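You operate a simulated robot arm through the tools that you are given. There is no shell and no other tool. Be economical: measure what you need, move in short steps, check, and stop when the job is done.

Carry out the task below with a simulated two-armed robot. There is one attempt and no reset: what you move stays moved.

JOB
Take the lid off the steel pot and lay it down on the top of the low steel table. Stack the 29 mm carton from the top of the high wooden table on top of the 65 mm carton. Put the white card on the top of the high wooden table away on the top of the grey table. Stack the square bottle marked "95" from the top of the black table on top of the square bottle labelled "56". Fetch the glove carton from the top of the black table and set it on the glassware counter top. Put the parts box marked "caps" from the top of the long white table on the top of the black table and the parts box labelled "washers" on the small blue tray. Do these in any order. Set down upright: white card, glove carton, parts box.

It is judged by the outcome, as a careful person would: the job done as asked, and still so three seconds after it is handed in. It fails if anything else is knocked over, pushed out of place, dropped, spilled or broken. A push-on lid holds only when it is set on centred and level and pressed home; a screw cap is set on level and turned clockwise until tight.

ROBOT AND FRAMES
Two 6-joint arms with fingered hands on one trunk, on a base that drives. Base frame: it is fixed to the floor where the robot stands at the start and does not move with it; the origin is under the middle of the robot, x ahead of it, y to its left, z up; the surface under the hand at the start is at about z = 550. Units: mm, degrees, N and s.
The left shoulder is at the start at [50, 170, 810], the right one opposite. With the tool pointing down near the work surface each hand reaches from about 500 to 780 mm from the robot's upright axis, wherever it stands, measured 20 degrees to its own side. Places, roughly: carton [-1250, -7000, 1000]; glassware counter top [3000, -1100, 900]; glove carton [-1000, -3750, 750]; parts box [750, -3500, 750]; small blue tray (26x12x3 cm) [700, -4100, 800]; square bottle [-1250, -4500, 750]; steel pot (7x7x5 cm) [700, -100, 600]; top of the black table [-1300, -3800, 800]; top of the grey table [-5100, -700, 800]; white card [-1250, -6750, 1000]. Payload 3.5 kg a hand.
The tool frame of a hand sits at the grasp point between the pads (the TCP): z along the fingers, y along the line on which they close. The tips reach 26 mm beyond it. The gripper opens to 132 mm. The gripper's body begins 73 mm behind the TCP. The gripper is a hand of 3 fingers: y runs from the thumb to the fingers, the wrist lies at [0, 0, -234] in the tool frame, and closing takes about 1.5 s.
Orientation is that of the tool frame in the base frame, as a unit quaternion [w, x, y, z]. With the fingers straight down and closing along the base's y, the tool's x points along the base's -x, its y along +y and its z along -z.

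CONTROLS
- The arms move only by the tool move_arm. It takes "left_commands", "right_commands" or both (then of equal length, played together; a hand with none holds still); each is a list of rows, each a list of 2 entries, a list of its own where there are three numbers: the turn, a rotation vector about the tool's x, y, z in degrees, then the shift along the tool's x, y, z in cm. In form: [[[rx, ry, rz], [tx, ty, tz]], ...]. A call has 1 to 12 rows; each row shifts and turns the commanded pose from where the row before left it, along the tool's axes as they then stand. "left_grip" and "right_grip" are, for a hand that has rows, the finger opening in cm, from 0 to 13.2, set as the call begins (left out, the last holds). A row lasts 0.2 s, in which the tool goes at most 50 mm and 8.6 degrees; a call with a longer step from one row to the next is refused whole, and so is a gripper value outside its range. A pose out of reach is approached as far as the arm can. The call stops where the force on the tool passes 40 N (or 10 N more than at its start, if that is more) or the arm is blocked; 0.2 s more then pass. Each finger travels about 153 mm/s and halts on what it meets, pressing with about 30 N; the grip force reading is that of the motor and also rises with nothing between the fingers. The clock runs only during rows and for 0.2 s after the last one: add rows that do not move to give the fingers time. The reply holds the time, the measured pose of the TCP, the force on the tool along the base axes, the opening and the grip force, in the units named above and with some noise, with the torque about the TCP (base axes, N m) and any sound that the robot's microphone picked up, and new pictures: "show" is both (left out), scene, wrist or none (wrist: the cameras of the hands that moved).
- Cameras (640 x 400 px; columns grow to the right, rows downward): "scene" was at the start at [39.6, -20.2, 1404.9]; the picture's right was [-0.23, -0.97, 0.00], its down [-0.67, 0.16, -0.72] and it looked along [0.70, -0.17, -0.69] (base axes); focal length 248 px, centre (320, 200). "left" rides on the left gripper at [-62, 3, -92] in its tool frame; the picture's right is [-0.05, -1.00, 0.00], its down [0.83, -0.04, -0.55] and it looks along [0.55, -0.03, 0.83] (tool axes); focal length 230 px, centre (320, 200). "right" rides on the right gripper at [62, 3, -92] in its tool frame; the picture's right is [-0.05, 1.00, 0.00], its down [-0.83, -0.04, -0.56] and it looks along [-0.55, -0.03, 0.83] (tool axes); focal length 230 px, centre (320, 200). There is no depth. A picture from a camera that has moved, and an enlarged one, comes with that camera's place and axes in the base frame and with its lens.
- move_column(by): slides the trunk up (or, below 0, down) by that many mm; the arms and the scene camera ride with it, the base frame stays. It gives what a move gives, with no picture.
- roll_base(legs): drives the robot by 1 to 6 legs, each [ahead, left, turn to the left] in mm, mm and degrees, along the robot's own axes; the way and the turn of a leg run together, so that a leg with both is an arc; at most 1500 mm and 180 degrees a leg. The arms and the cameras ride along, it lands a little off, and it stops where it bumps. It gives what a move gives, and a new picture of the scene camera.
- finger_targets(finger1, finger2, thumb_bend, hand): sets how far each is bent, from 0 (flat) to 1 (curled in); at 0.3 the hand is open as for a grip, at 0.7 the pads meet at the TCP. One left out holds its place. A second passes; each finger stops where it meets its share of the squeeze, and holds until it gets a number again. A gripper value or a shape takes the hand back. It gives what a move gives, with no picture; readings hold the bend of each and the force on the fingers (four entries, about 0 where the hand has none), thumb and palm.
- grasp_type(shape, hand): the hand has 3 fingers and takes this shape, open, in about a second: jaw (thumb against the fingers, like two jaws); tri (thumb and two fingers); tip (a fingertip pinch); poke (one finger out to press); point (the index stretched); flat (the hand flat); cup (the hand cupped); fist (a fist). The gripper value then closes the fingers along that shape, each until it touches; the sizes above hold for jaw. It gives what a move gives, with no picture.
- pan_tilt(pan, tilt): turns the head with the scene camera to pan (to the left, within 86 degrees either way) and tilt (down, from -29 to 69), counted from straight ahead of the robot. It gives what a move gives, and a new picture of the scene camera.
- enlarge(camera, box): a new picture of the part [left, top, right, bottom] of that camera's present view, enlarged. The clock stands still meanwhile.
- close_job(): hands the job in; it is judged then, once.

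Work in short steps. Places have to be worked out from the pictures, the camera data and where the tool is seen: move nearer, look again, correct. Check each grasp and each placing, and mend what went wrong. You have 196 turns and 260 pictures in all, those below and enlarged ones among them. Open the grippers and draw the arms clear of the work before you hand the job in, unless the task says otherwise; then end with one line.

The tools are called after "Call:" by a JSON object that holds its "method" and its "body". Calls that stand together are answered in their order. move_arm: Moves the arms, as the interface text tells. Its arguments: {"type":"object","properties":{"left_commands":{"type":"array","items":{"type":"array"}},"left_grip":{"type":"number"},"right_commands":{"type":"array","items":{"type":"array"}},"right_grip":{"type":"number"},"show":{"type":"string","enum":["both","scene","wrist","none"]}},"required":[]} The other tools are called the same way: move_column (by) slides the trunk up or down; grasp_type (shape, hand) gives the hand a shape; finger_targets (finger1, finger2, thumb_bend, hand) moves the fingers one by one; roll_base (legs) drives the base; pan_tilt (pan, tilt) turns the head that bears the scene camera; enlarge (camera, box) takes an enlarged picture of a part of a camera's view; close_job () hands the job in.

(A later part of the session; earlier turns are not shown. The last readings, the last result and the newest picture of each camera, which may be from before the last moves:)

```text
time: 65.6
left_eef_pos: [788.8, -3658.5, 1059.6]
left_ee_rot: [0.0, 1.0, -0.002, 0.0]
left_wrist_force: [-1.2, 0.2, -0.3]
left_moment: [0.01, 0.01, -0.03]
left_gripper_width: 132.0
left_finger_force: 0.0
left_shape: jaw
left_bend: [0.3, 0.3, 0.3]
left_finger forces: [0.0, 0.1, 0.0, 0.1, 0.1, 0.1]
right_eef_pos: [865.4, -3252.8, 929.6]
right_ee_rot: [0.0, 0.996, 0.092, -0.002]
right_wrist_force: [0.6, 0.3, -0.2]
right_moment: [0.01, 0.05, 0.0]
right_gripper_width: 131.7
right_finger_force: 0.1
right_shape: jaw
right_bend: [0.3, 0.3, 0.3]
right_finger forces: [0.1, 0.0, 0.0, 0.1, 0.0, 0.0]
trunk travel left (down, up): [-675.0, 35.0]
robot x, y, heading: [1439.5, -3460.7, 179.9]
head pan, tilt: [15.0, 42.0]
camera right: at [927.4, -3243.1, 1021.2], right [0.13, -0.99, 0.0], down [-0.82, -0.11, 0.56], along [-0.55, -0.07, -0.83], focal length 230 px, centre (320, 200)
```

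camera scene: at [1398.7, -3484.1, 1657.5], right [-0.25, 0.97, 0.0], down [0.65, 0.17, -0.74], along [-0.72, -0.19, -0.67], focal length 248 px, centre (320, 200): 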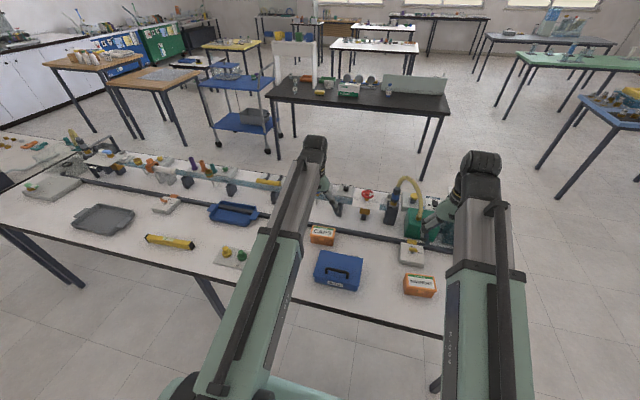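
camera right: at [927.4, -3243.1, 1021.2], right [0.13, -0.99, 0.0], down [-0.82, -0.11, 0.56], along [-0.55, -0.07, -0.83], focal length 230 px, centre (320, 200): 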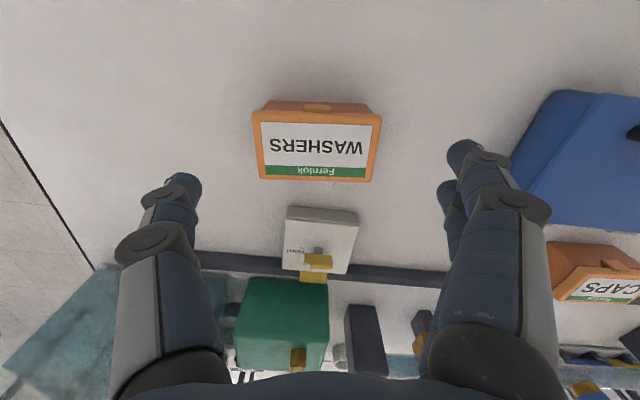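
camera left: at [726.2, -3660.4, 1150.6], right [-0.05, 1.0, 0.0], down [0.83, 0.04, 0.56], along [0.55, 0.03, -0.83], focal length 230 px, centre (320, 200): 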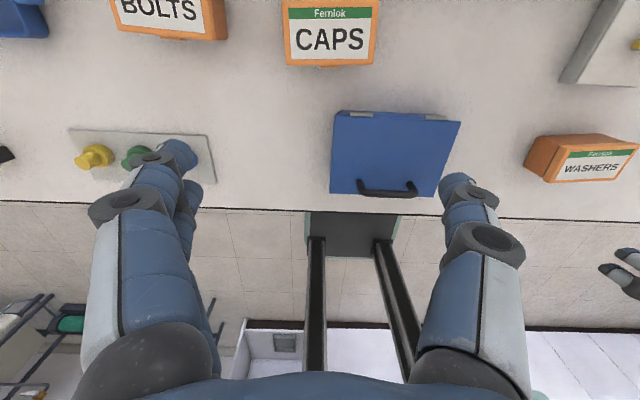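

Aligned; small correction toward +y, then descend to TCP z≈837 and close.

Call:
{"method": "move_arm", "body": {"right_commands": [[[0, 0, 0], [0, -0.4, 3]], [[0, 0, 0], [0, 0, 2.5]], [[0, 0, 0], [0, 0, 2]], [[0, 0, 0], [0, 0, 1.8]]], "show": "wrist"}}

Call:
{"method": "move_arm", "body": {"right_commands": [[[0, 0, 0], [0, 0, 0]], [[0, 0, 0], [0, 0, 0]], [[0, 0, 0], [0, 0, 0]], [[0, 0, 0], [0, 0, 0]], [[0, 0, 0], [0, 0, 0]]], "right_grip": 8, "show": "wrist"}}

```text
time: 66.6
left_eef_pos: [787.5, -3657.0, 1059.6]
left_ee_rot: [0.0, 1.0, -0.002, 0.0]
left_wrist_force: [0.6, -0.1, -0.1]
left_moment: [0.02, -0.01, -0.02]
left_gripper_width: 131.9
left_finger_force: 0.1
left_shape: jaw
left_bend: [0.3, 0.3, 0.3]
left_finger forces: [0.0, 0.0, 0.0, 0.0, 0.0, 0.0]
right_eef_pos: [862.6, -3247.4, 836.3]
right_ee_rot: [-0.001, 0.996, 0.092, -0.002]
right_wrist_force: [0.0, 0.2, -0.2]
right_moment: [0.02, 0.0, -0.01]
right_gripper_width: 131.9
right_finger_force: 0.0
right_shape: jaw
right_bend: [0.3, 0.3, 0.3]
right_finger forces: [0.0, 0.0, 0.1, 0.0, 0.1, 0.1]
trunk travel left (down, up): [-675.0, 35.0]
robot x, y, heading: [1441.7, -3467.0, 179.8]
head pan, tilt: [15.0, 42.0]
camera right: at [925.2, -3239.2, 927.6], right [0.13, -0.99, 0.0], down [-0.82, -0.11, 0.56], along [-0.55, -0.07, -0.83], focal length 230 px, centre (320, 200)
```

right: 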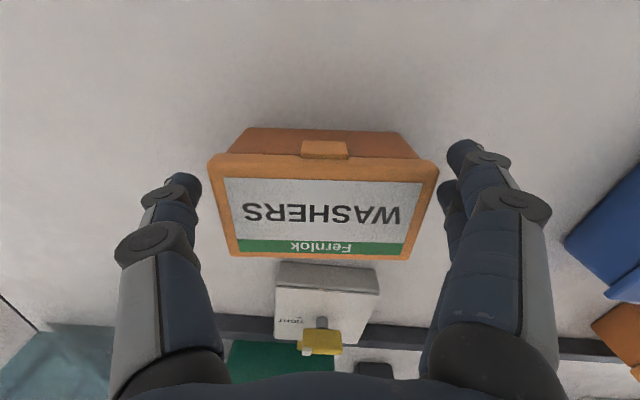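

```text
time: 67.8
left_eef_pos: [787.9, -3657.4, 1058.8]
left_ee_rot: [0.001, 1.0, -0.002, 0.0]
left_wrist_force: [-0.3, 0.3, -0.2]
left_moment: [0.0, 0.04, -0.01]
left_gripper_width: 131.8
left_finger_force: 0.1
left_shape: jaw
left_bend: [0.3, 0.3, 0.3]
left_finger forces: [0.0, 0.0, 0.1, 0.0, 0.1, 0.0]
right_eef_pos: [864.1, -3247.4, 836.3]
right_ee_rot: [0.0, 0.996, 0.091, -0.002]
right_wrist_force: [0.2, -0.7, -0.2]
right_moment: [-0.04, 0.0, 0.01]
right_gripper_width: 96.3
right_finger_force: 30.0
right_shape: jaw
right_bend: [0.64, 0.66, 0.62]
right_finger forces: [14.0, 13.8, 0.0, 0.0, 27.9, 0.0]
trunk travel left (down, up): [-675.0, 35.0]
robot x, y, heading: [1439.9, -3462.5, 179.5]
head pan, tilt: [15.0, 42.0]
camera right: at [925.4, -3239.2, 927.8], right [0.13, -0.99, 0.0], down [-0.82, -0.11, 0.56], along [-0.55, -0.07, -0.83], focal length 230 px, centre (320, 200)
```

right: 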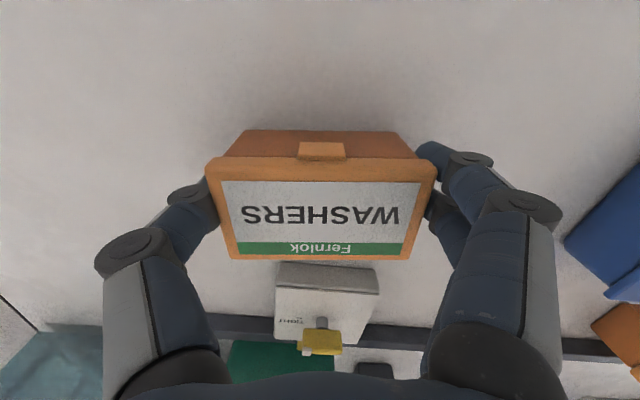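

Firm grip on 96 mm. I lift WASHERS and at the same time bring the left hand over CAPS (≈[717,-3646], turned ~5°).

Call:
{"method": "move_arm", "body": {"right_commands": [[[0, 0, 0], [0, 0, -1]], [[0, 0, 0], [0, 0, -3]], [[0, 0, 0], [0, 0, -4]], [[0, 0, 0], [0, 0, -4]], [[0, 0, 0], [0, 0, -4]]], "left_commands": [[[0, 0, 0], [-3.5, -0.6, 0]], [[0, 0, 0], [-3.6, -0.6, 0]], [[0, 0, -4.9], [0, 0, 3]], [[0, 0, 0], [0, 0, 4]], [[0, 0, 0], [0, 0, 3]]], "show": "wrist"}}

```text
time: 69.0
left_eef_pos: [716.2, -3644.8, 959.5]
left_ee_rot: [0.0, 0.999, 0.04, 0.0]
left_wrist_force: [1.1, -0.3, 0.2]
left_moment: [-0.01, 0.04, -0.01]
left_gripper_width: 132.2
left_finger_force: 0.0
left_shape: jaw
left_bend: [0.3, 0.3, 0.3]
left_finger forces: [0.1, 0.1, 0.1, 0.0, 0.0, 0.0]
right_eef_pos: [864.8, -3249.2, 997.0]
right_ee_rot: [-0.001, 0.996, 0.091, -0.002]
right_wrist_force: [0.5, 0.4, -1.5]
right_moment: [0.02, -0.01, -0.01]
right_gripper_width: 96.5
right_finger_force: 29.9
right_shape: jaw
right_bend: [0.64, 0.66, 0.62]
right_finger forces: [14.1, 13.8, 0.0, 0.0, 27.8, 0.0]
trunk travel left (down, up): [-675.0, 35.0]
robot x, y, heading: [1440.3, -3461.3, 179.7]
head pan, tilt: [15.0, 42.0]
camera right: at [925.8, -3240.2, 1088.4], right [0.13, -0.99, 0.0], down [-0.82, -0.11, 0.56], along [-0.55, -0.07, -0.83], focal length 230 px, centre (320, 200)
camera left: at [655.6, -3652.9, 1050.6], right [-0.13, 0.99, 0.0], down [0.82, 0.11, 0.55], along [0.55, 0.07, -0.83], focal length 230 px, centre (320, 200)
```

right: 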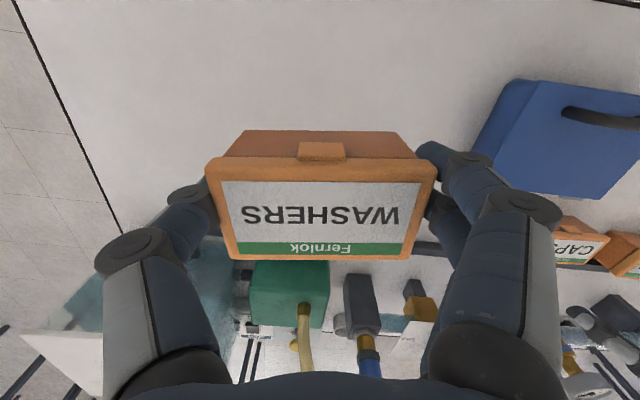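
left: 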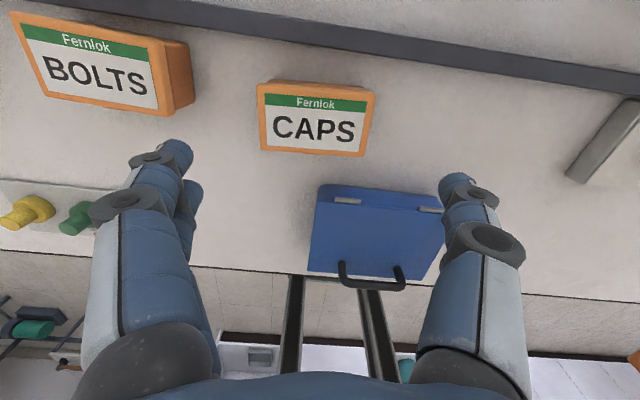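

Small correction (−6 mm x, −5 mm y), descend and grip CAPS.

Call:
{"method": "move_arm", "body": {"left_commands": [[[0, 0, 0], [-0.6, 0.5, 3.5]], [[0, 0, 0], [0, 0, 3.5]], [[0, 0, 0], [0, 0, 3]], [[0, 0, 0], [0, 0, 2.2]]], "show": "wrist"}}

Call:
{"method": "move_arm", "body": {"left_commands": [[[0, 0, 0], [0, 0, 0]], [[0, 0, 0], [0, 0, 0]], [[0, 0, 0], [0, 0, 0]], [[0, 0, 0], [0, 0, 0]], [[0, 0, 0], [0, 0, 0]]], "left_grip": 8, "show": "none"}}

```text
time: 70.0
left_eef_pos: [711.5, -3651.0, 838.2]
left_ee_rot: [0.001, 0.999, 0.041, 0.0]
left_wrist_force: [-0.1, 1.0, -0.2]
left_moment: [0.01, 0.0, -0.04]
left_gripper_width: 132.0
left_finger_force: 0.0
left_shape: jaw
left_bend: [0.3, 0.3, 0.3]
left_finger forces: [0.0, 0.1, 0.0, 0.0, 0.1, 0.0]
right_eef_pos: [864.6, -3249.5, 996.8]
right_ee_rot: [0.001, 0.996, 0.092, -0.001]
right_wrist_force: [0.1, 0.3, -1.1]
right_moment: [-0.02, -0.04, -0.03]
right_gripper_width: 96.4
right_finger_force: 29.5
right_shape: jaw
right_bend: [0.64, 0.66, 0.62]
right_finger forces: [14.0, 14.0, 0.0, 0.0, 27.8, 0.1]
trunk travel left (down, up): [-675.0, 35.0]
robot x, y, heading: [1440.8, -3463.8, 179.7]
head pan, tilt: [15.0, 42.0]
camera left: at [649.5, -3658.7, 928.4], right [-0.13, 0.99, 0.0], down [0.82, 0.11, 0.55], along [0.55, 0.07, -0.83], focal length 230 px, centre (320, 200)
```

left: 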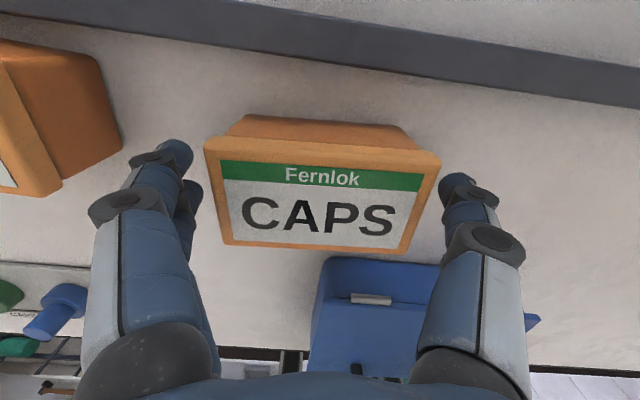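

```text
time: 71.2
left_eef_pos: [710.7, -3650.8, 837.3]
left_ee_rot: [0.0, 0.999, 0.04, 0.0]
left_wrist_force: [0.9, -0.6, 0.1]
left_moment: [0.01, 0.03, -0.01]
left_gripper_width: 96.1
left_finger_force: 30.2
left_shape: jaw
left_bend: [0.66, 0.65, 0.63]
left_finger forces: [13.9, 14.0, 0.0, 0.1, 27.8, 0.0]
right_eef_pos: [864.7, -3249.3, 997.1]
right_ee_rot: [0.0, 0.996, 0.092, -0.001]
right_wrist_force: [-0.1, -0.2, -1.7]
right_moment: [-0.01, -0.01, 0.01]
right_gripper_width: 96.2
right_finger_force: 30.3
right_shape: jaw
right_bend: [0.64, 0.66, 0.62]
right_finger forces: [14.0, 14.0, 0.0, 0.1, 27.9, 0.0]
trunk travel left (down, up): [-675.0, 35.0]
robot x, y, heading: [1446.2, -3459.4, 179.5]
head pan, tilt: [15.0, 42.0]
```

CAPS gripped too. I raise both, pull in the left hand, and slide the base left (south) toward the tray.

Call:
{"method": "move_arm", "body": {"left_commands": [[[0, 0, 0], [0, 0, -1]], [[0, 0, 0], [0, 0, -4]], [[0, 0, 0], [0, 0, -4]], [[0, 0, 0], [1, 0, -4.5]], [[0, 0, 0], [4, 0, -2.5]], [[0, 0, 0], [4, 0, -2.5]], [[0, 0, 0], [4, 0, -2.5]]], "right_commands": [[[0, 0, 0], [0, 0, 0]], [[0, 0, 0], [0, 0, 0]], [[0, 0, 0], [0, 0, 0]], [[0, 0, 0], [0, 0, 0]], [[0, 0, 0], [0, 0, -2]], [[0, 0, 0], [0, 0, -2]], [[0, 0, 0], [0, 0, -2]]], "show": "none"}}

Call:
{"method": "roll_base", "body": {"legs": [[0, 840, 0.4]]}}

```text
time: 72.8
left_eef_pos: [842.8, -3640.1, 1048.4]
left_ee_rot: [0.001, 0.999, 0.04, 0.0]
left_wrist_force: [-0.9, 0.0, -0.8]
left_moment: [0.0, 0.01, -0.02]
left_gripper_width: 96.1
left_finger_force: 30.0
left_shape: jaw
left_bend: [0.66, 0.65, 0.63]
left_finger forces: [14.0, 14.0, 0.0, 0.1, 27.9, 0.1]
right_eef_pos: [865.7, -3249.6, 1057.3]
right_ee_rot: [-0.001, 0.996, 0.092, -0.003]
right_wrist_force: [-0.2, -0.8, -1.3]
right_moment: [0.02, -0.03, 0.0]
right_gripper_width: 96.6
right_finger_force: 29.9
right_shape: jaw
right_bend: [0.64, 0.66, 0.62]
right_finger forces: [13.9, 14.0, 0.0, 0.0, 27.7, 0.0]
trunk travel left (down, up): [-675.0, 35.0]
robot x, y, heading: [1443.4, -3460.6, 179.5]
head pan, tilt: [15.0, 42.0]
```

```text
time: 77.2
left_eef_pos: [836.9, -4473.5, 1047.0]
left_ee_rot: [0.001, 0.999, 0.04, 0.0]
left_wrist_force: [0.5, -0.7, -2.5]
left_moment: [-0.02, -0.01, -0.01]
left_gripper_width: 96.0
left_finger_force: 30.0
left_shape: jaw
left_bend: [0.66, 0.65, 0.63]
left_finger forces: [13.9, 13.9, 0.0, 0.0, 27.8, 0.0]
right_eef_pos: [861.3, -4081.2, 1056.2]
right_ee_rot: [-0.001, 0.996, 0.093, -0.002]
right_wrist_force: [0.4, 0.1, -2.0]
right_moment: [0.0, 0.01, -0.02]
right_gripper_width: 96.4
right_finger_force: 29.6
right_shape: jaw
right_bend: [0.64, 0.66, 0.62]
right_finger forces: [14.0, 13.9, 0.0, 0.0, 27.8, 0.1]
trunk travel left (down, up): [-675.0, 35.0]
robot x, y, heading: [1438.6, -4292.7, 179.9]
head pan, tilt: [15.0, 42.0]
camera scene: at [1396.6, -4316.9, 1657.5], right [-0.25, 0.97, 0.0], down [0.65, 0.17, -0.74], along [-0.72, -0.19, -0.67], focal length 248 px, centre (320, 200)
```

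scene: 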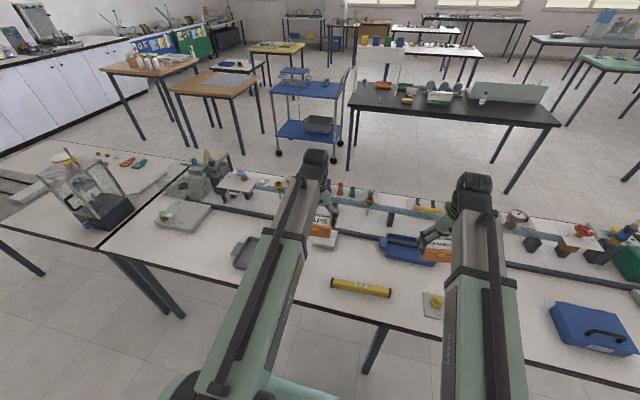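

Call:
{"method": "enlarge", "body": {"camera": "scene", "box": [340, 200, 468, 280]}}

Call:
{"method": "enlarge", "body": {"camera": "right", "box": [0, 0, 640, 400]}}

```text
5.00 times, centred on (404, 240) of scene
camera zoom: at [1396.6, -4316.9, 1657.5], right [-0.25, 0.97, 0.0], down [0.65, 0.17, -0.74], along [-0.72, -0.19, -0.67], focal length 1241 px, centre (-100, 0)
```

zoom: 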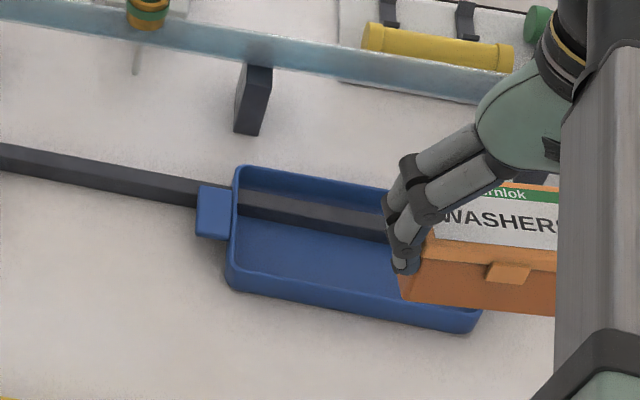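

```text
1.00 times, centred on (320, 200) of right (not enlarged: the box is as wide or as high as the picture)
camera zoom: at [922.1, -4072.3, 1147.6], right [0.13, -0.99, 0.0], down [-0.82, -0.11, 0.56], along [-0.55, -0.07, -0.83], focal length 230 px, centre (320, 200)
```

zoom: 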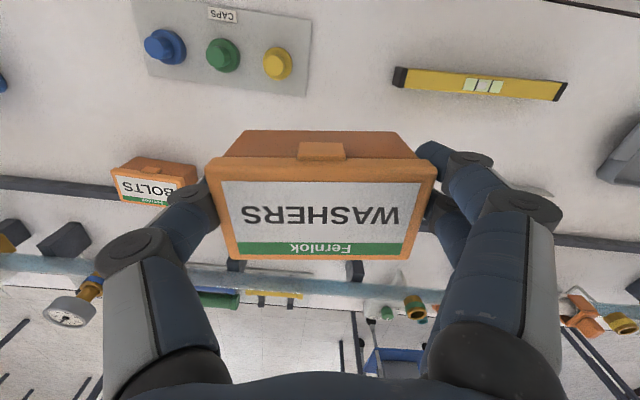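

The tray body spans roughly x 644–750, y -4213…-4021, with a dark rail across its back half. I pull the right hand back for an unobstructed look at the tray.

Call:
{"method": "move_arm", "body": {"right_commands": [[[0, 0, 0], [0, -4.5, 0]], [[0, 0, 0], [0, -4.5, 0]], [[0, 0, 0], [0, -4.5, 0]], [[0, 0, 0], [0, -2, 0]]], "show": "none"}}

Call:
{"method": "pan_tilt", "body": {"pan": -14, "tilt": 48}}

Call:
{"method": "enlarge", "body": {"camera": "scene", "box": [230, 120, 358, 200]}}

```text
time: 78.2
left_eef_pos: [836.9, -4472.2, 1048.3]
left_ee_rot: [0.0, 0.999, 0.041, 0.0]
left_wrist_force: [0.6, -0.3, -1.9]
left_moment: [0.02, -0.01, -0.02]
left_gripper_width: 96.3
left_finger_force: 30.4
left_shape: jaw
left_bend: [0.66, 0.65, 0.63]
left_finger forces: [14.0, 14.0, 0.0, 0.0, 27.9, 0.1]
right_eef_pos: [833.4, -3927.3, 1056.6]
right_ee_rot: [0.0, 0.996, 0.092, -0.002]
right_wrist_force: [0.5, 0.2, -0.8]
right_moment: [0.03, -0.02, 0.0]
right_gripper_width: 96.2
right_finger_force: 29.5
right_shape: jaw
right_bend: [0.64, 0.66, 0.62]
right_finger forces: [14.1, 14.0, 0.0, 0.0, 28.1, 0.0]
trunk travel left (down, up): [-675.0, 35.0]
robot x, y, heading: [1437.3, -4294.5, 179.8]
head pan, tilt: [15.0, 42.0]
```

```text
time: 79.2
left_eef_pos: [837.3, -4473.6, 1047.6]
left_ee_rot: [0.001, 0.999, 0.041, 0.0]
left_wrist_force: [-0.4, 0.0, -2.2]
left_moment: [-0.02, 0.03, -0.02]
left_gripper_width: 96.3
left_finger_force: 30.2
left_shape: jaw
left_bend: [0.66, 0.65, 0.63]
left_finger forces: [13.9, 14.0, 0.0, 0.0, 27.9, 0.0]
right_eef_pos: [832.3, -3927.6, 1057.6]
right_ee_rot: [0.0, 0.996, 0.092, -0.002]
right_wrist_force: [-0.2, 0.8, -1.3]
right_moment: [-0.03, 0.0, -0.02]
right_gripper_width: 96.6
right_finger_force: 29.8
right_shape: jaw
right_bend: [0.64, 0.66, 0.62]
right_finger forces: [14.1, 14.0, 0.0, 0.0, 28.1, 0.0]
trunk travel left (down, up): [-675.0, 35.0]
robot x, y, heading: [1439.5, -4293.4, 179.8]
head pan, tilt: [-14.0, 48.0]
camera scene: at [1401.0, -4275.5, 1649.1], right [0.25, 0.97, 0.0], down [0.72, -0.18, -0.67], along [-0.65, 0.16, -0.74], focal length 248 px, centre (320, 200)
```

scene: 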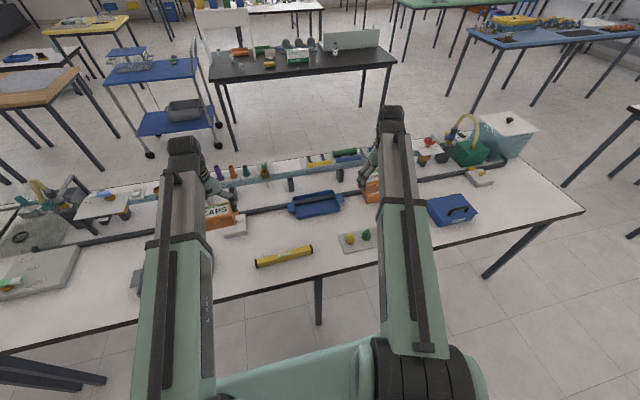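

```text
5.00 times, centred on (294, 160) of scene
camera zoom: at [1401.0, -4275.5, 1649.1], right [0.25, 0.97, 0.0], down [0.72, -0.18, -0.67], along [-0.65, 0.16, -0.74], focal length 1241 px, centre (450, 400)
```

zoom: 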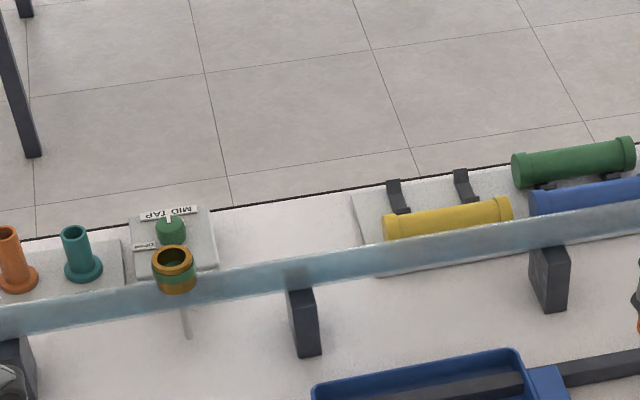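

Call:
{"method": "enlarge", "body": {"camera": "scene", "box": [270, 170, 366, 230]}}

```text
6.67 times, centred on (318, 200) of scene
camera zoom: at [1401.0, -4275.5, 1649.1], right [0.25, 0.97, 0.0], down [0.72, -0.18, -0.67], along [-0.65, 0.16, -0.74], focal length 1655 px, centre (333, 200)
```

zoom: 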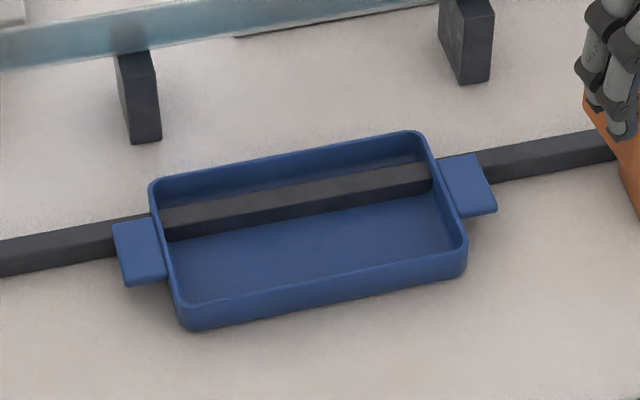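

Tray interior clear floor (in front of the rail) is about x 649–723, centred y≈-4112; box sits ~10 mm behind TCP. I square the box to the tray and move above it.

Call:
{"method": "move_arm", "body": {"right_commands": [[[0, 0, 4.8], [0, 0, 0]], [[0, 0, 4.8], [0, 0, 0]], [[0, 0, 0], [-2.78, 3.63, 0]], [[0, 0, 0], [-2.78, 3.63, 0]], [[0, 0, 0], [-2.78, 3.63, 0]], [[0, 0, 0], [-2.78, 3.63, 0]], [[0, 0, 0], [-2.78, 3.63, 0]], [[0, 0, 0], [0, 0, 4]], [[0, 0, 0], [0, 0, 4]], [[0, 0, 0], [0, 0, 4]]], "show": "both"}}

Call:
{"method": "enlarge", "body": {"camera": "scene", "box": [270, 160, 398, 240]}}

```text
time: 81.4
left_eef_pos: [836.9, -4473.8, 1047.2]
left_ee_rot: [0.001, 0.999, 0.041, 0.0]
left_wrist_force: [0.9, 0.7, -1.3]
left_moment: [0.0, 0.01, 0.03]
left_gripper_width: 96.0
left_finger_force: 29.7
left_shape: jaw
left_bend: [0.66, 0.65, 0.63]
left_finger forces: [13.8, 14.1, 0.1, 0.1, 27.9, 0.1]
right_eef_pos: [694.2, -4110.2, 937.0]
right_ee_rot: [0.0, 1.0, 0.008, -0.002]
right_wrist_force: [-0.4, 0.5, -1.7]
right_moment: [0.0, -0.05, 0.02]
right_gripper_width: 96.3
right_finger_force: 29.9
right_shape: jaw
right_bend: [0.64, 0.66, 0.62]
right_finger forces: [14.0, 14.1, 0.0, 0.1, 28.1, 0.0]
trunk travel left (down, up): [-675.0, 35.0]
robot x, y, heading: [1436.3, -4292.4, 179.6]
head pan, tilt: [-14.0, 48.0]
camera scene: at [1400.7, -4275.2, 1649.1], right [0.25, 0.97, 0.0], down [0.72, -0.18, -0.67], along [-0.65, 0.16, -0.74], focal length 248 px, centre (320, 200)
camera right: at [756.4, -4112.8, 1027.5], right [-0.04, -1.0, 0.0], down [-0.83, 0.03, 0.56], along [-0.56, 0.02, -0.83], focal length 230 px, centre (320, 200)
```

scene: 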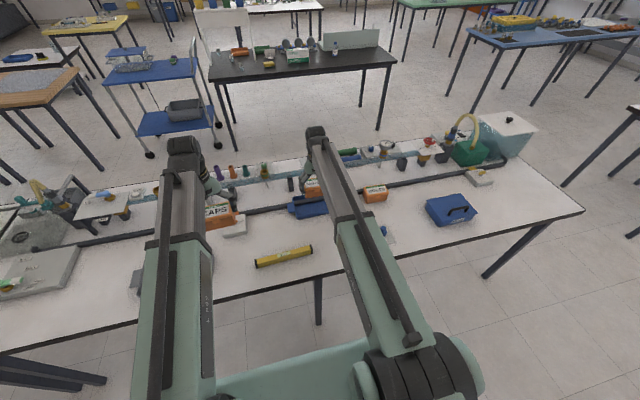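
right: 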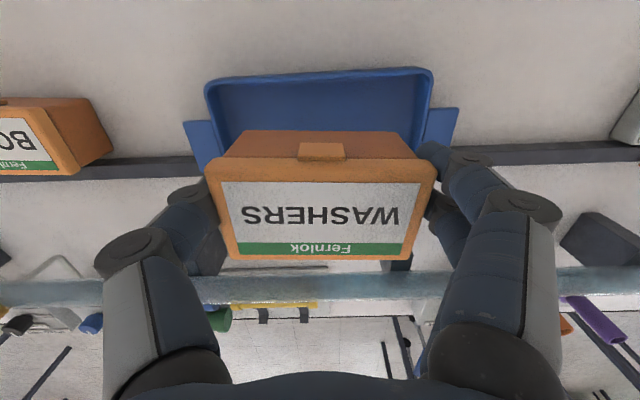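

```text
5.00 times, centred on (334, 200) of scene
camera zoom: at [1400.7, -4275.2, 1649.1], right [0.25, 0.97, 0.0], down [0.72, -0.18, -0.67], along [-0.65, 0.16, -0.74], focal length 1241 px, centre (250, 200)
```

zoom: 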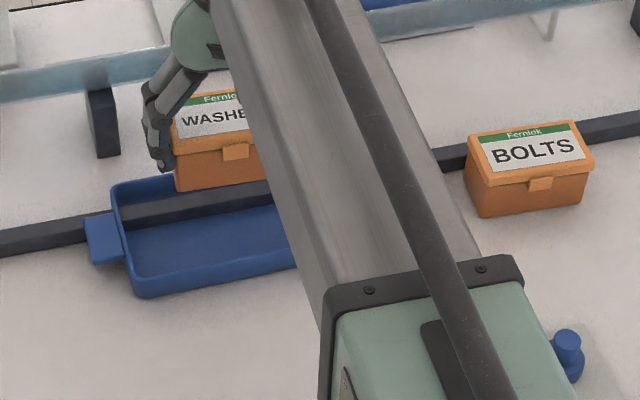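

Box and tray line up (front rim x≈733, centre y≈-4110). I descend, slowly at the end.

Call:
{"method": "move_arm", "body": {"right_commands": [[[0, 0, 0], [0, 0, 3]], [[0, 0, 0], [0, 0, 2.5]], [[0, 0, 0], [0, 0, 1.5]], [[0, 0, 0], [0, 0, 0.5]]], "show": "wrist"}}

Call:
{"method": "move_arm", "body": {"right_commands": [[[0, 0, 0], [0, 0, 0.4]], [[0, 0, 0], [0, 0, 0.4]], [[0, 0, 0], [0, 0, 0.3]], [[0, 0, 0], [0, 0, 0.3]], [[0, 0, 0], [0, 0, 0.3]], [[0, 0, 0], [0, 0, 0.3]], [[0, 0, 0], [0, 0, 0.3]], [[0, 0, 0], [0, 0, 0.3]]], "show": "both"}}

```text
time: 82.4
left_eef_pos: [837.3, -4473.4, 1048.2]
left_ee_rot: [0.0, 0.999, 0.041, 0.0]
left_wrist_force: [0.6, -0.1, -1.8]
left_moment: [0.01, 0.0, -0.03]
left_gripper_width: 96.3
left_finger_force: 29.9
left_shape: jaw
left_bend: [0.66, 0.65, 0.63]
left_finger forces: [13.9, 14.0, 0.0, 0.0, 27.9, 0.1]
right_eef_pos: [698.5, -4112.6, 861.9]
right_ee_rot: [0.0, 1.0, 0.009, -0.002]
right_wrist_force: [0.5, 0.8, -1.2]
right_moment: [0.0, -0.02, -0.01]
right_gripper_width: 96.4
right_finger_force: 29.9
right_shape: jaw
right_bend: [0.64, 0.66, 0.62]
right_finger forces: [14.0, 14.0, 0.0, 0.0, 28.1, 0.0]
trunk travel left (down, up): [-675.0, 35.0]
robot x, y, heading: [1440.1, -4293.0, 179.9]
head pan, tilt: [-14.0, 48.0]
camera right: at [759.9, -4113.7, 953.0], right [-0.04, -1.0, 0.0], down [-0.83, 0.03, 0.56], along [-0.56, 0.02, -0.83], focal length 230 px, centre (320, 200)
```

right: 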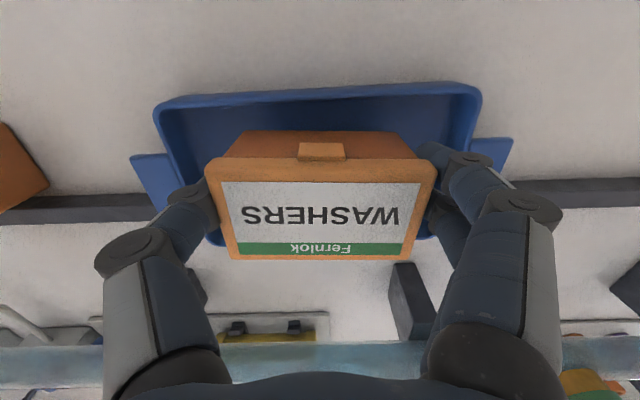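

```text
time: 84.2
left_eef_pos: [838.9, -4473.1, 1048.2]
left_ee_rot: [0.0, 0.999, 0.041, -0.001]
left_wrist_force: [0.3, 0.5, -2.0]
left_moment: [-0.02, 0.01, 0.0]
left_gripper_width: 96.2
left_finger_force: 29.8
left_shape: jaw
left_bend: [0.66, 0.65, 0.63]
left_finger forces: [13.8, 14.0, 0.1, 0.0, 27.9, 0.0]
right_eef_pos: [702.0, -4112.4, 841.2]
right_ee_rot: [0.0, 1.0, 0.008, -0.006]
right_wrist_force: [-2.2, 2.5, 19.2]
right_moment: [-0.31, 0.01, -0.08]
right_gripper_width: 96.0
right_finger_force: 30.5
right_shape: jaw
right_bend: [0.65, 0.67, 0.62]
right_finger forces: [14.4, 14.3, 0.0, 0.0, 30.5, 0.0]
right hand out of reach, approached as far as the arm can: row 2, 8
trunk travel left (down, up): [-675.0, 35.0]
robot x, y, heading: [1440.2, -4292.2, 179.7]
head pan, tilt: [-14.0, 48.0]
camera scene: at [1403.0, -4275.8, 1649.5], right [0.25, 0.97, 0.0], down [0.72, -0.18, -0.67], along [-0.65, 0.16, -0.74], focal length 248 px, centre (320, 200)
camera right: at [764.0, -4113.9, 930.7], right [-0.04, -1.0, 0.0], down [-0.83, 0.03, 0.56], along [-0.56, 0.02, -0.83], focal length 230 px, centre (320, 200)
```

scene: 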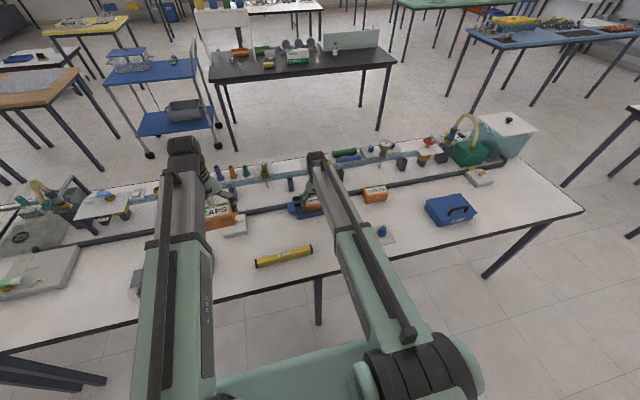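
right: 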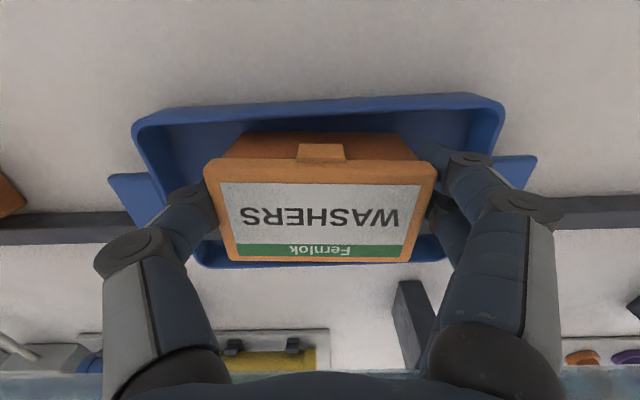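

Contact at TCP 841 as expected for the tray floor. I release and check before rising.

Call:
{"method": "move_arm", "body": {"right_commands": [[[0, 0, 0], [0, 0, -0.1]], [[0, 0, 0], [0, 0, 0]], [[0, 0, 0], [0, 0, 0]], [[0, 0, 0], [0, 0, 0]]], "right_grip": 12.5, "show": "wrist"}}

```text
time: 85.2
left_eef_pos: [838.1, -4474.0, 1048.1]
left_ee_rot: [0.0, 0.999, 0.041, 0.0]
left_wrist_force: [0.4, 0.2, -1.0]
left_moment: [-0.02, -0.01, 0.0]
left_gripper_width: 96.0
left_finger_force: 30.1
left_shape: jaw
left_bend: [0.66, 0.65, 0.63]
left_finger forces: [13.9, 14.0, 0.1, 0.1, 27.8, 0.0]
right_eef_pos: [702.3, -4112.7, 838.1]
right_ee_rot: [0.0, 1.0, 0.009, -0.002]
right_wrist_force: [-0.3, -0.5, 0.1]
right_moment: [0.04, 0.0, 0.03]
right_gripper_width: 125.1
right_finger_force: 0.1
right_shape: jaw
right_bend: [0.41, 0.41, 0.38]
right_finger forces: [0.0, 0.1, 0.1, 0.1, 0.0, 0.1]
trunk travel left (down, up): [-675.0, 35.0]
robot x, y, heading: [1439.6, -4296.7, 179.9]
head pan, tilt: [-14.0, 48.0]
camera right: at [764.1, -4114.0, 929.0], right [-0.04, -1.0, 0.0], down [-0.83, 0.03, 0.56], along [-0.56, 0.02, -0.83], focal length 230 px, centre (320, 200)
```

right: 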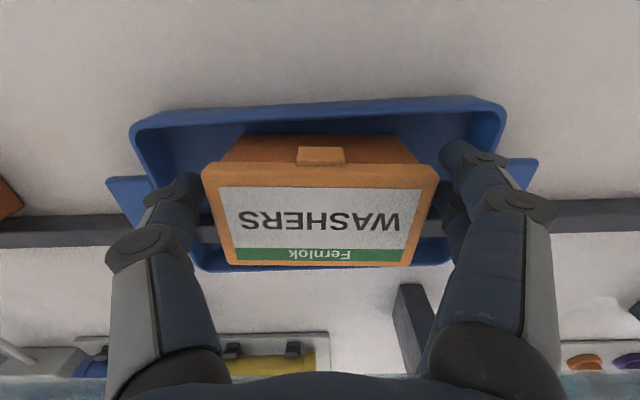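

Box stays level in the tray. I raise the right hand and check.

Call:
{"method": "move_arm", "body": {"right_commands": [[[0, 0, 0], [0, 0, -2]], [[0, 0, 0], [0, 0, -4]], [[0, 0, 0], [0, 0, -4.5]], [[0, 0, 0], [0, 0, -4.5]], [[0, 0, 0], [3, 0, -3.5]], [[0, 0, 0], [3, 0, -3.5]], [[0, 0, 0], [4, 0, -2.5]]], "show": "wrist"}}

```text
time: 86.8
left_eef_pos: [838.4, -4473.7, 1048.1]
left_ee_rot: [0.001, 0.999, 0.041, -0.001]
left_wrist_force: [-0.6, -0.5, -1.3]
left_moment: [-0.01, -0.01, 0.05]
left_gripper_width: 96.2
left_finger_force: 30.3
left_shape: jaw
left_bend: [0.66, 0.65, 0.63]
left_finger forces: [13.9, 14.1, 0.0, 0.0, 27.9, 0.0]
right_eef_pos: [805.5, -4109.4, 1082.5]
right_ee_rot: [0.0, 1.0, 0.009, -0.003]
right_wrist_force: [-0.2, -0.8, 0.0]
right_moment: [0.02, 0.0, 0.0]
right_gripper_width: 125.0
right_finger_force: 0.0
right_shape: jaw
right_bend: [0.41, 0.41, 0.38]
right_finger forces: [0.0, 0.1, 0.0, 0.1, 0.0, 0.0]
trunk travel left (down, up): [-675.0, 35.0]
robot x, y, heading: [1435.5, -4293.5, 180.1]
head pan, tilt: [-14.0, 48.0]
camera right: at [866.3, -4111.1, 1174.0], right [-0.03, -1.0, 0.0], down [-0.83, 0.03, 0.56], along [-0.56, 0.02, -0.83], focal length 230 px, centre (320, 200)
```

right: 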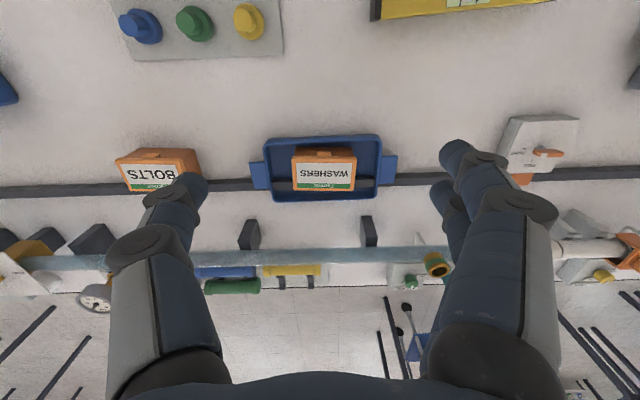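

WASHERS is in the tray. Now I carry CAPS round the north end of the long table to the east side of the black table, keeping the heading.

Call:
{"method": "roll_base", "body": {"legs": [[0, -1000, 0], [0, -960, 0], [900, 0, 0], [860, 0, 0]]}}

Call:
{"method": "pan_tilt", "body": {"pan": 25, "tilt": 30}}

```text
time: 105.1
left_eef_pos: [-920.3, -2528.5, 1047.5]
left_ee_rot: [0.0, 0.999, 0.044, 0.0]
left_wrist_force: [0.0, 0.1, -1.0]
left_moment: [0.01, 0.0, 0.01]
left_gripper_width: 96.3
left_finger_force: 29.7
left_shape: jaw
left_bend: [0.66, 0.65, 0.63]
left_finger forces: [13.9, 14.0, 0.0, 0.0, 27.9, 0.1]
right_eef_pos: [-957.9, -2165.6, 1081.4]
right_ee_rot: [0.0, 1.0, 0.012, -0.002]
right_wrist_force: [0.6, -0.6, -0.5]
right_moment: [-0.02, 0.01, 0.01]
right_gripper_width: 124.8
right_finger_force: 0.0
right_shape: jaw
right_bend: [0.41, 0.41, 0.38]
right_finger forces: [0.0, 0.0, 0.0, 0.0, 0.1, 0.1]
trunk travel left (down, up): [-675.0, 35.0]
robot x, y, heading: [-320.9, -2344.7, -180.0]
head pan, tilt: [-14.0, 48.0]
camera scene: at [-359.3, -2327.0, 1649.0], right [0.24, 0.97, 0.0], down [0.72, -0.18, -0.67], along [-0.65, 0.16, -0.74], focal length 248 px, centre (320, 200)
```

scene: 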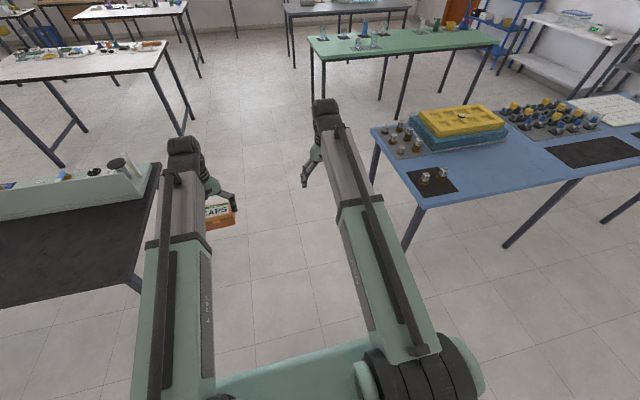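

```text
time: 106.1
left_eef_pos: [-921.1, -2529.8, 1047.6]
left_ee_rot: [0.0, 0.999, 0.045, 0.0]
left_wrist_force: [0.5, -0.3, -2.1]
left_moment: [0.01, 0.02, 0.01]
left_gripper_width: 96.0
left_finger_force: 30.3
left_shape: jaw
left_bend: [0.66, 0.65, 0.63]
left_finger forces: [13.8, 14.1, 0.1, 0.0, 27.9, 0.0]
right_eef_pos: [-958.3, -2165.8, 1082.1]
right_ee_rot: [0.0, 1.0, 0.012, -0.002]
right_wrist_force: [-0.7, 0.1, -0.2]
right_moment: [-0.01, -0.01, -0.05]
right_gripper_width: 125.0
right_finger_force: 0.0
right_shape: jaw
right_bend: [0.41, 0.41, 0.38]
right_finger forces: [0.0, 0.1, 0.0, 0.1, 0.0, 0.0]
trunk travel left (down, up): [-675.0, 35.0]
robot x, y, heading: [-323.0, -2346.1, -179.8]
head pan, tilt: [25.0, 30.0]
camera scene: at [-363.8, -2384.3, 1675.8], right [-0.43, 0.91, 0.0], down [0.45, 0.21, -0.87], along [-0.78, -0.37, -0.5], focal length 248 px, centre (320, 200)
```

scene: 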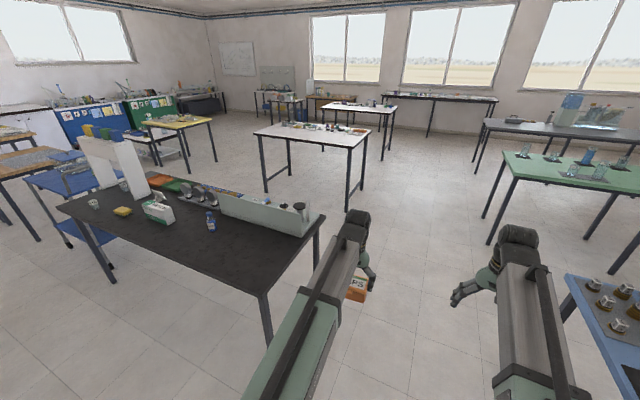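

The north-east part of the black table is bare; I'll put CAPS near [-1040,-3150].

Call:
{"method": "roll_base", "body": {"legs": [[80, 640, 0]]}}

Call:
{"method": "move_arm", "body": {"left_commands": [[[0, 0, 0], [-2, 0, 4.5]], [[0, 0, 0], [-2, 0, 4.5]], [[0, 0, 0], [0, 0, 4.5]]], "show": "both"}}

```text
time: 109.7
left_eef_pos: [-996.8, -3167.9, 1047.2]
left_ee_rot: [0.001, 0.999, 0.045, 0.0]
left_wrist_force: [-0.3, 0.0, -2.0]
left_moment: [0.01, -0.01, -0.02]
left_gripper_width: 96.0
left_finger_force: 29.5
left_shape: jaw
left_bend: [0.66, 0.65, 0.63]
left_finger forces: [13.9, 14.0, 0.0, 0.0, 27.9, 0.0]
right_eef_pos: [-1035.4, -2804.1, 1081.4]
right_ee_rot: [0.0, 1.0, 0.013, -0.002]
right_wrist_force: [-1.0, -0.2, -1.0]
right_moment: [0.0, -0.02, 0.0]
right_gripper_width: 124.9
right_finger_force: 0.1
right_shape: jaw
right_bend: [0.41, 0.41, 0.38]
right_finger forces: [0.0, 0.1, 0.0, 0.0, 0.1, 0.1]
trunk travel left (down, up): [-675.0, 35.0]
robot x, y, heading: [-400.2, -2983.4, -179.5]
head pan, tilt: [25.0, 30.0]
camera scene: at [-440.6, -3022.3, 1675.8], right [-0.43, 0.9, 0.0], down [0.45, 0.21, -0.87], along [-0.78, -0.37, -0.5], focal length 248 px, centre (320, 200)
```

scene: 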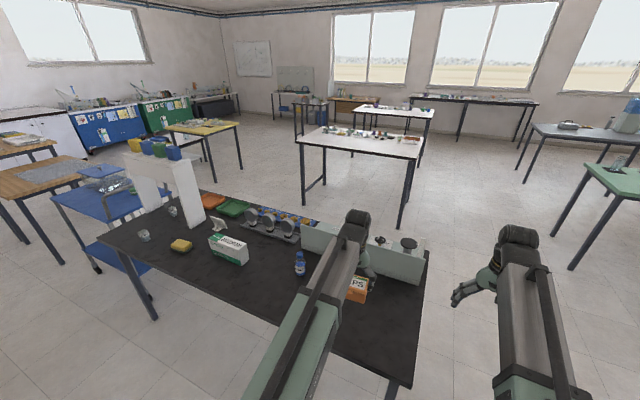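

```text
time: 110.5
left_eef_pos: [-1037.4, -3169.8, 911.7]
left_ee_rot: [0.0, 0.999, 0.046, 0.0]
left_wrist_force: [-0.9, -0.2, -2.2]
left_moment: [0.0, 0.0, 0.02]
left_gripper_width: 96.3
left_finger_force: 29.5
left_shape: jaw
left_bend: [0.66, 0.65, 0.63]
left_finger forces: [13.8, 14.0, 0.0, 0.1, 27.9, 0.0]
right_eef_pos: [-1035.5, -2803.4, 1082.1]
right_ee_rot: [0.0, 1.0, 0.014, -0.002]
right_wrist_force: [-0.1, 0.8, -0.9]
right_moment: [0.0, -0.02, -0.02]
right_gripper_width: 125.0
right_finger_force: 0.1
right_shape: jaw
right_bend: [0.41, 0.41, 0.38]
right_finger forces: [0.0, 0.0, 0.1, 0.0, 0.0, 0.0]
trunk travel left (down, up): [-675.0, 35.0]
robot x, y, heading: [-396.0, -2981.0, -179.7]
head pan, tilt: [25.0, 30.0]
camera scene: at [-440.8, -3021.6, 1675.9], right [-0.43, 0.9, 0.0], down [0.45, 0.21, -0.87], along [-0.78, -0.37, -0.5], focal length 248 px, centre (320, 200)
camera left: at [-1099.6, -3178.2, 1003.2], right [-0.14, 0.99, 0.0], down [0.82, 0.12, 0.55], along [0.55, 0.08, -0.83], focal length 230 px, centre (320, 200)
```

scene: 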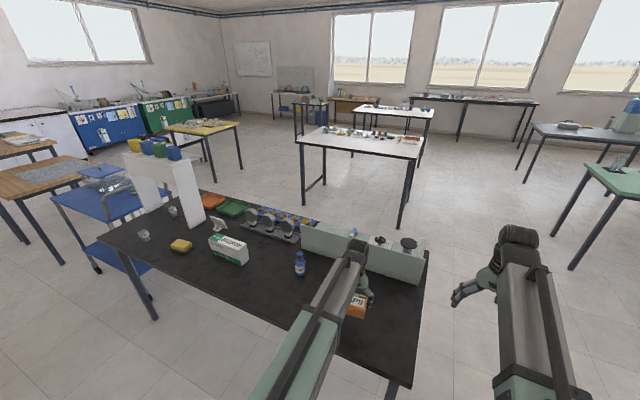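
left: 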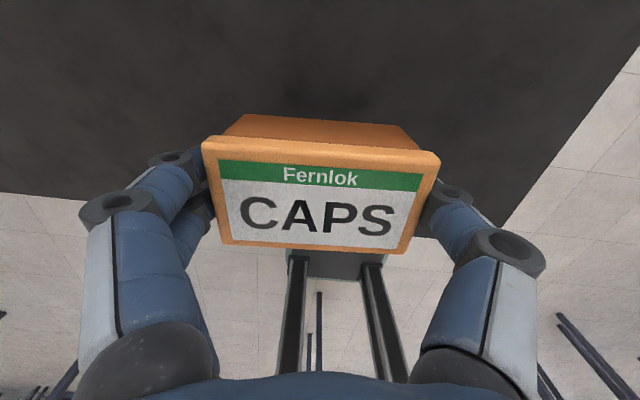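

CAPS is over the table with the edge ≈110 mm behind it. I descend to contact.

Call:
{"method": "move_arm", "body": {"left_commands": [[[0, 0, 0], [-1, 0, 3]], [[0, 0, 0], [0, 0, 2]], [[0, 0, 0], [0, 0, 1]], [[0, 0, 0], [0, 0, 0.5]], [[0, 0, 0], [0, 0, 0.4]], [[0, 0, 0], [0, 0, 0.4]], [[0, 0, 0], [0, 0, 0.4]], [[0, 0, 0], [0, 0, 0.4]], [[0, 0, 0], [0, 0, 0.4]], [[0, 0, 0], [0, 0, 0.4]], [[0, 0, 0], [0, 0, 0.4]], [[0, 0, 0], [0, 0, 0.4]]], "show": "none"}}

```text
time: 112.5
left_eef_pos: [-1048.5, -3171.0, 835.1]
left_ee_rot: [0.001, 0.999, 0.045, -0.003]
left_wrist_force: [7.3, 0.3, 27.1]
left_moment: [-0.16, -0.13, 0.08]
left_gripper_width: 95.4
left_finger_force: 29.9
left_shape: jaw
left_bend: [0.67, 0.67, 0.63]
left_finger forces: [15.0, 14.9, 0.0, 0.1, 30.2, 0.0]
right_eef_pos: [-1033.1, -2802.7, 1083.4]
right_ee_rot: [-0.001, 1.0, 0.014, -0.004]
right_wrist_force: [-0.3, 1.1, -0.4]
right_moment: [0.02, -0.01, 0.01]
right_gripper_width: 125.1
right_finger_force: 0.1
right_shape: jaw
right_bend: [0.41, 0.41, 0.38]
right_finger forces: [0.0, 0.0, 0.1, 0.0, 0.0, 0.1]
trunk travel left (down, up): [-675.0, 35.0]
robot x, y, heading: [-398.3, -2987.1, -179.9]
head pan, tilt: [25.0, 30.0]
stopped in row 10 (left hand): the force on the tool passed its limit at 42 N (the readings are from after the stop); the commanded pose is now the measured one
```

Contact at 835. Release and rise.

Call:
{"method": "move_arm", "body": {"left_commands": [[[0, 0, 0], [0, 0, -0.2]], [[0, 0, 0], [0, 0, 0]], [[0, 0, 0], [0, 0, 0]], [[0, 0, 0], [0, 0, 0]], [[0, 0, 0], [0, 0, -2]], [[0, 0, 0], [0, 0, -4]], [[0, 0, 0], [0, 0, -4.5]], [[0, 0, 0], [0, 0, -4.5]], [[0, 0, 0], [0, 0, -4.5]]], "left_grip": 13.2, "show": "wrist"}}

Call:
{"method": "enlarge", "body": {"camera": "scene", "box": [90, 180, 330, 330]}}

```text
time: 114.5
left_eef_pos: [-1047.9, -3170.9, 1028.8]
left_ee_rot: [0.0, 0.999, 0.046, -0.003]
left_wrist_force: [0.4, 0.5, -0.6]
left_moment: [0.01, 0.02, -0.02]
left_gripper_width: 131.9
left_finger_force: 0.0
left_shape: jaw
left_bend: [0.3, 0.3, 0.3]
left_finger forces: [0.0, 0.0, 0.0, 0.1, 0.0, 0.0]
right_eef_pos: [-1035.1, -2803.3, 1082.5]
right_ee_rot: [0.0, 1.0, 0.013, -0.003]
right_wrist_force: [-0.1, 0.6, 0.3]
right_moment: [-0.02, 0.01, -0.03]
right_gripper_width: 124.7
right_finger_force: 0.2
right_shape: jaw
right_bend: [0.41, 0.41, 0.38]
right_finger forces: [0.1, 0.0, 0.0, 0.0, 0.0, 0.0]
trunk travel left (down, up): [-675.0, 35.0]
robot x, y, heading: [-396.5, -2981.1, -179.7]
head pan, tilt: [25.0, 30.0]
camera left: at [-1108.4, -3180.6, 1120.7], right [-0.14, 0.99, 0.0], down [0.83, 0.12, 0.55], along [0.54, 0.08, -0.84], focal length 230 px, centre (320, 200)
```

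left: 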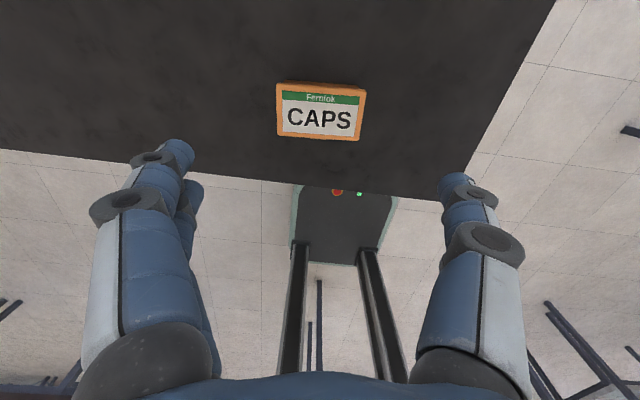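

```text
2.67 times, centred on (210, 255) of scene
camera zoom: at [-440.1, -3021.3, 1675.8], right [-0.43, 0.9, 0.0], down [0.45, 0.21, -0.87], along [-0.78, -0.37, -0.5], focal length 662 px, centre (613, 53)
```

zoom: 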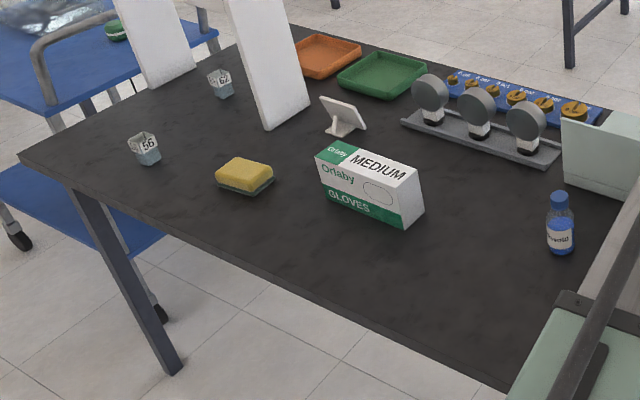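

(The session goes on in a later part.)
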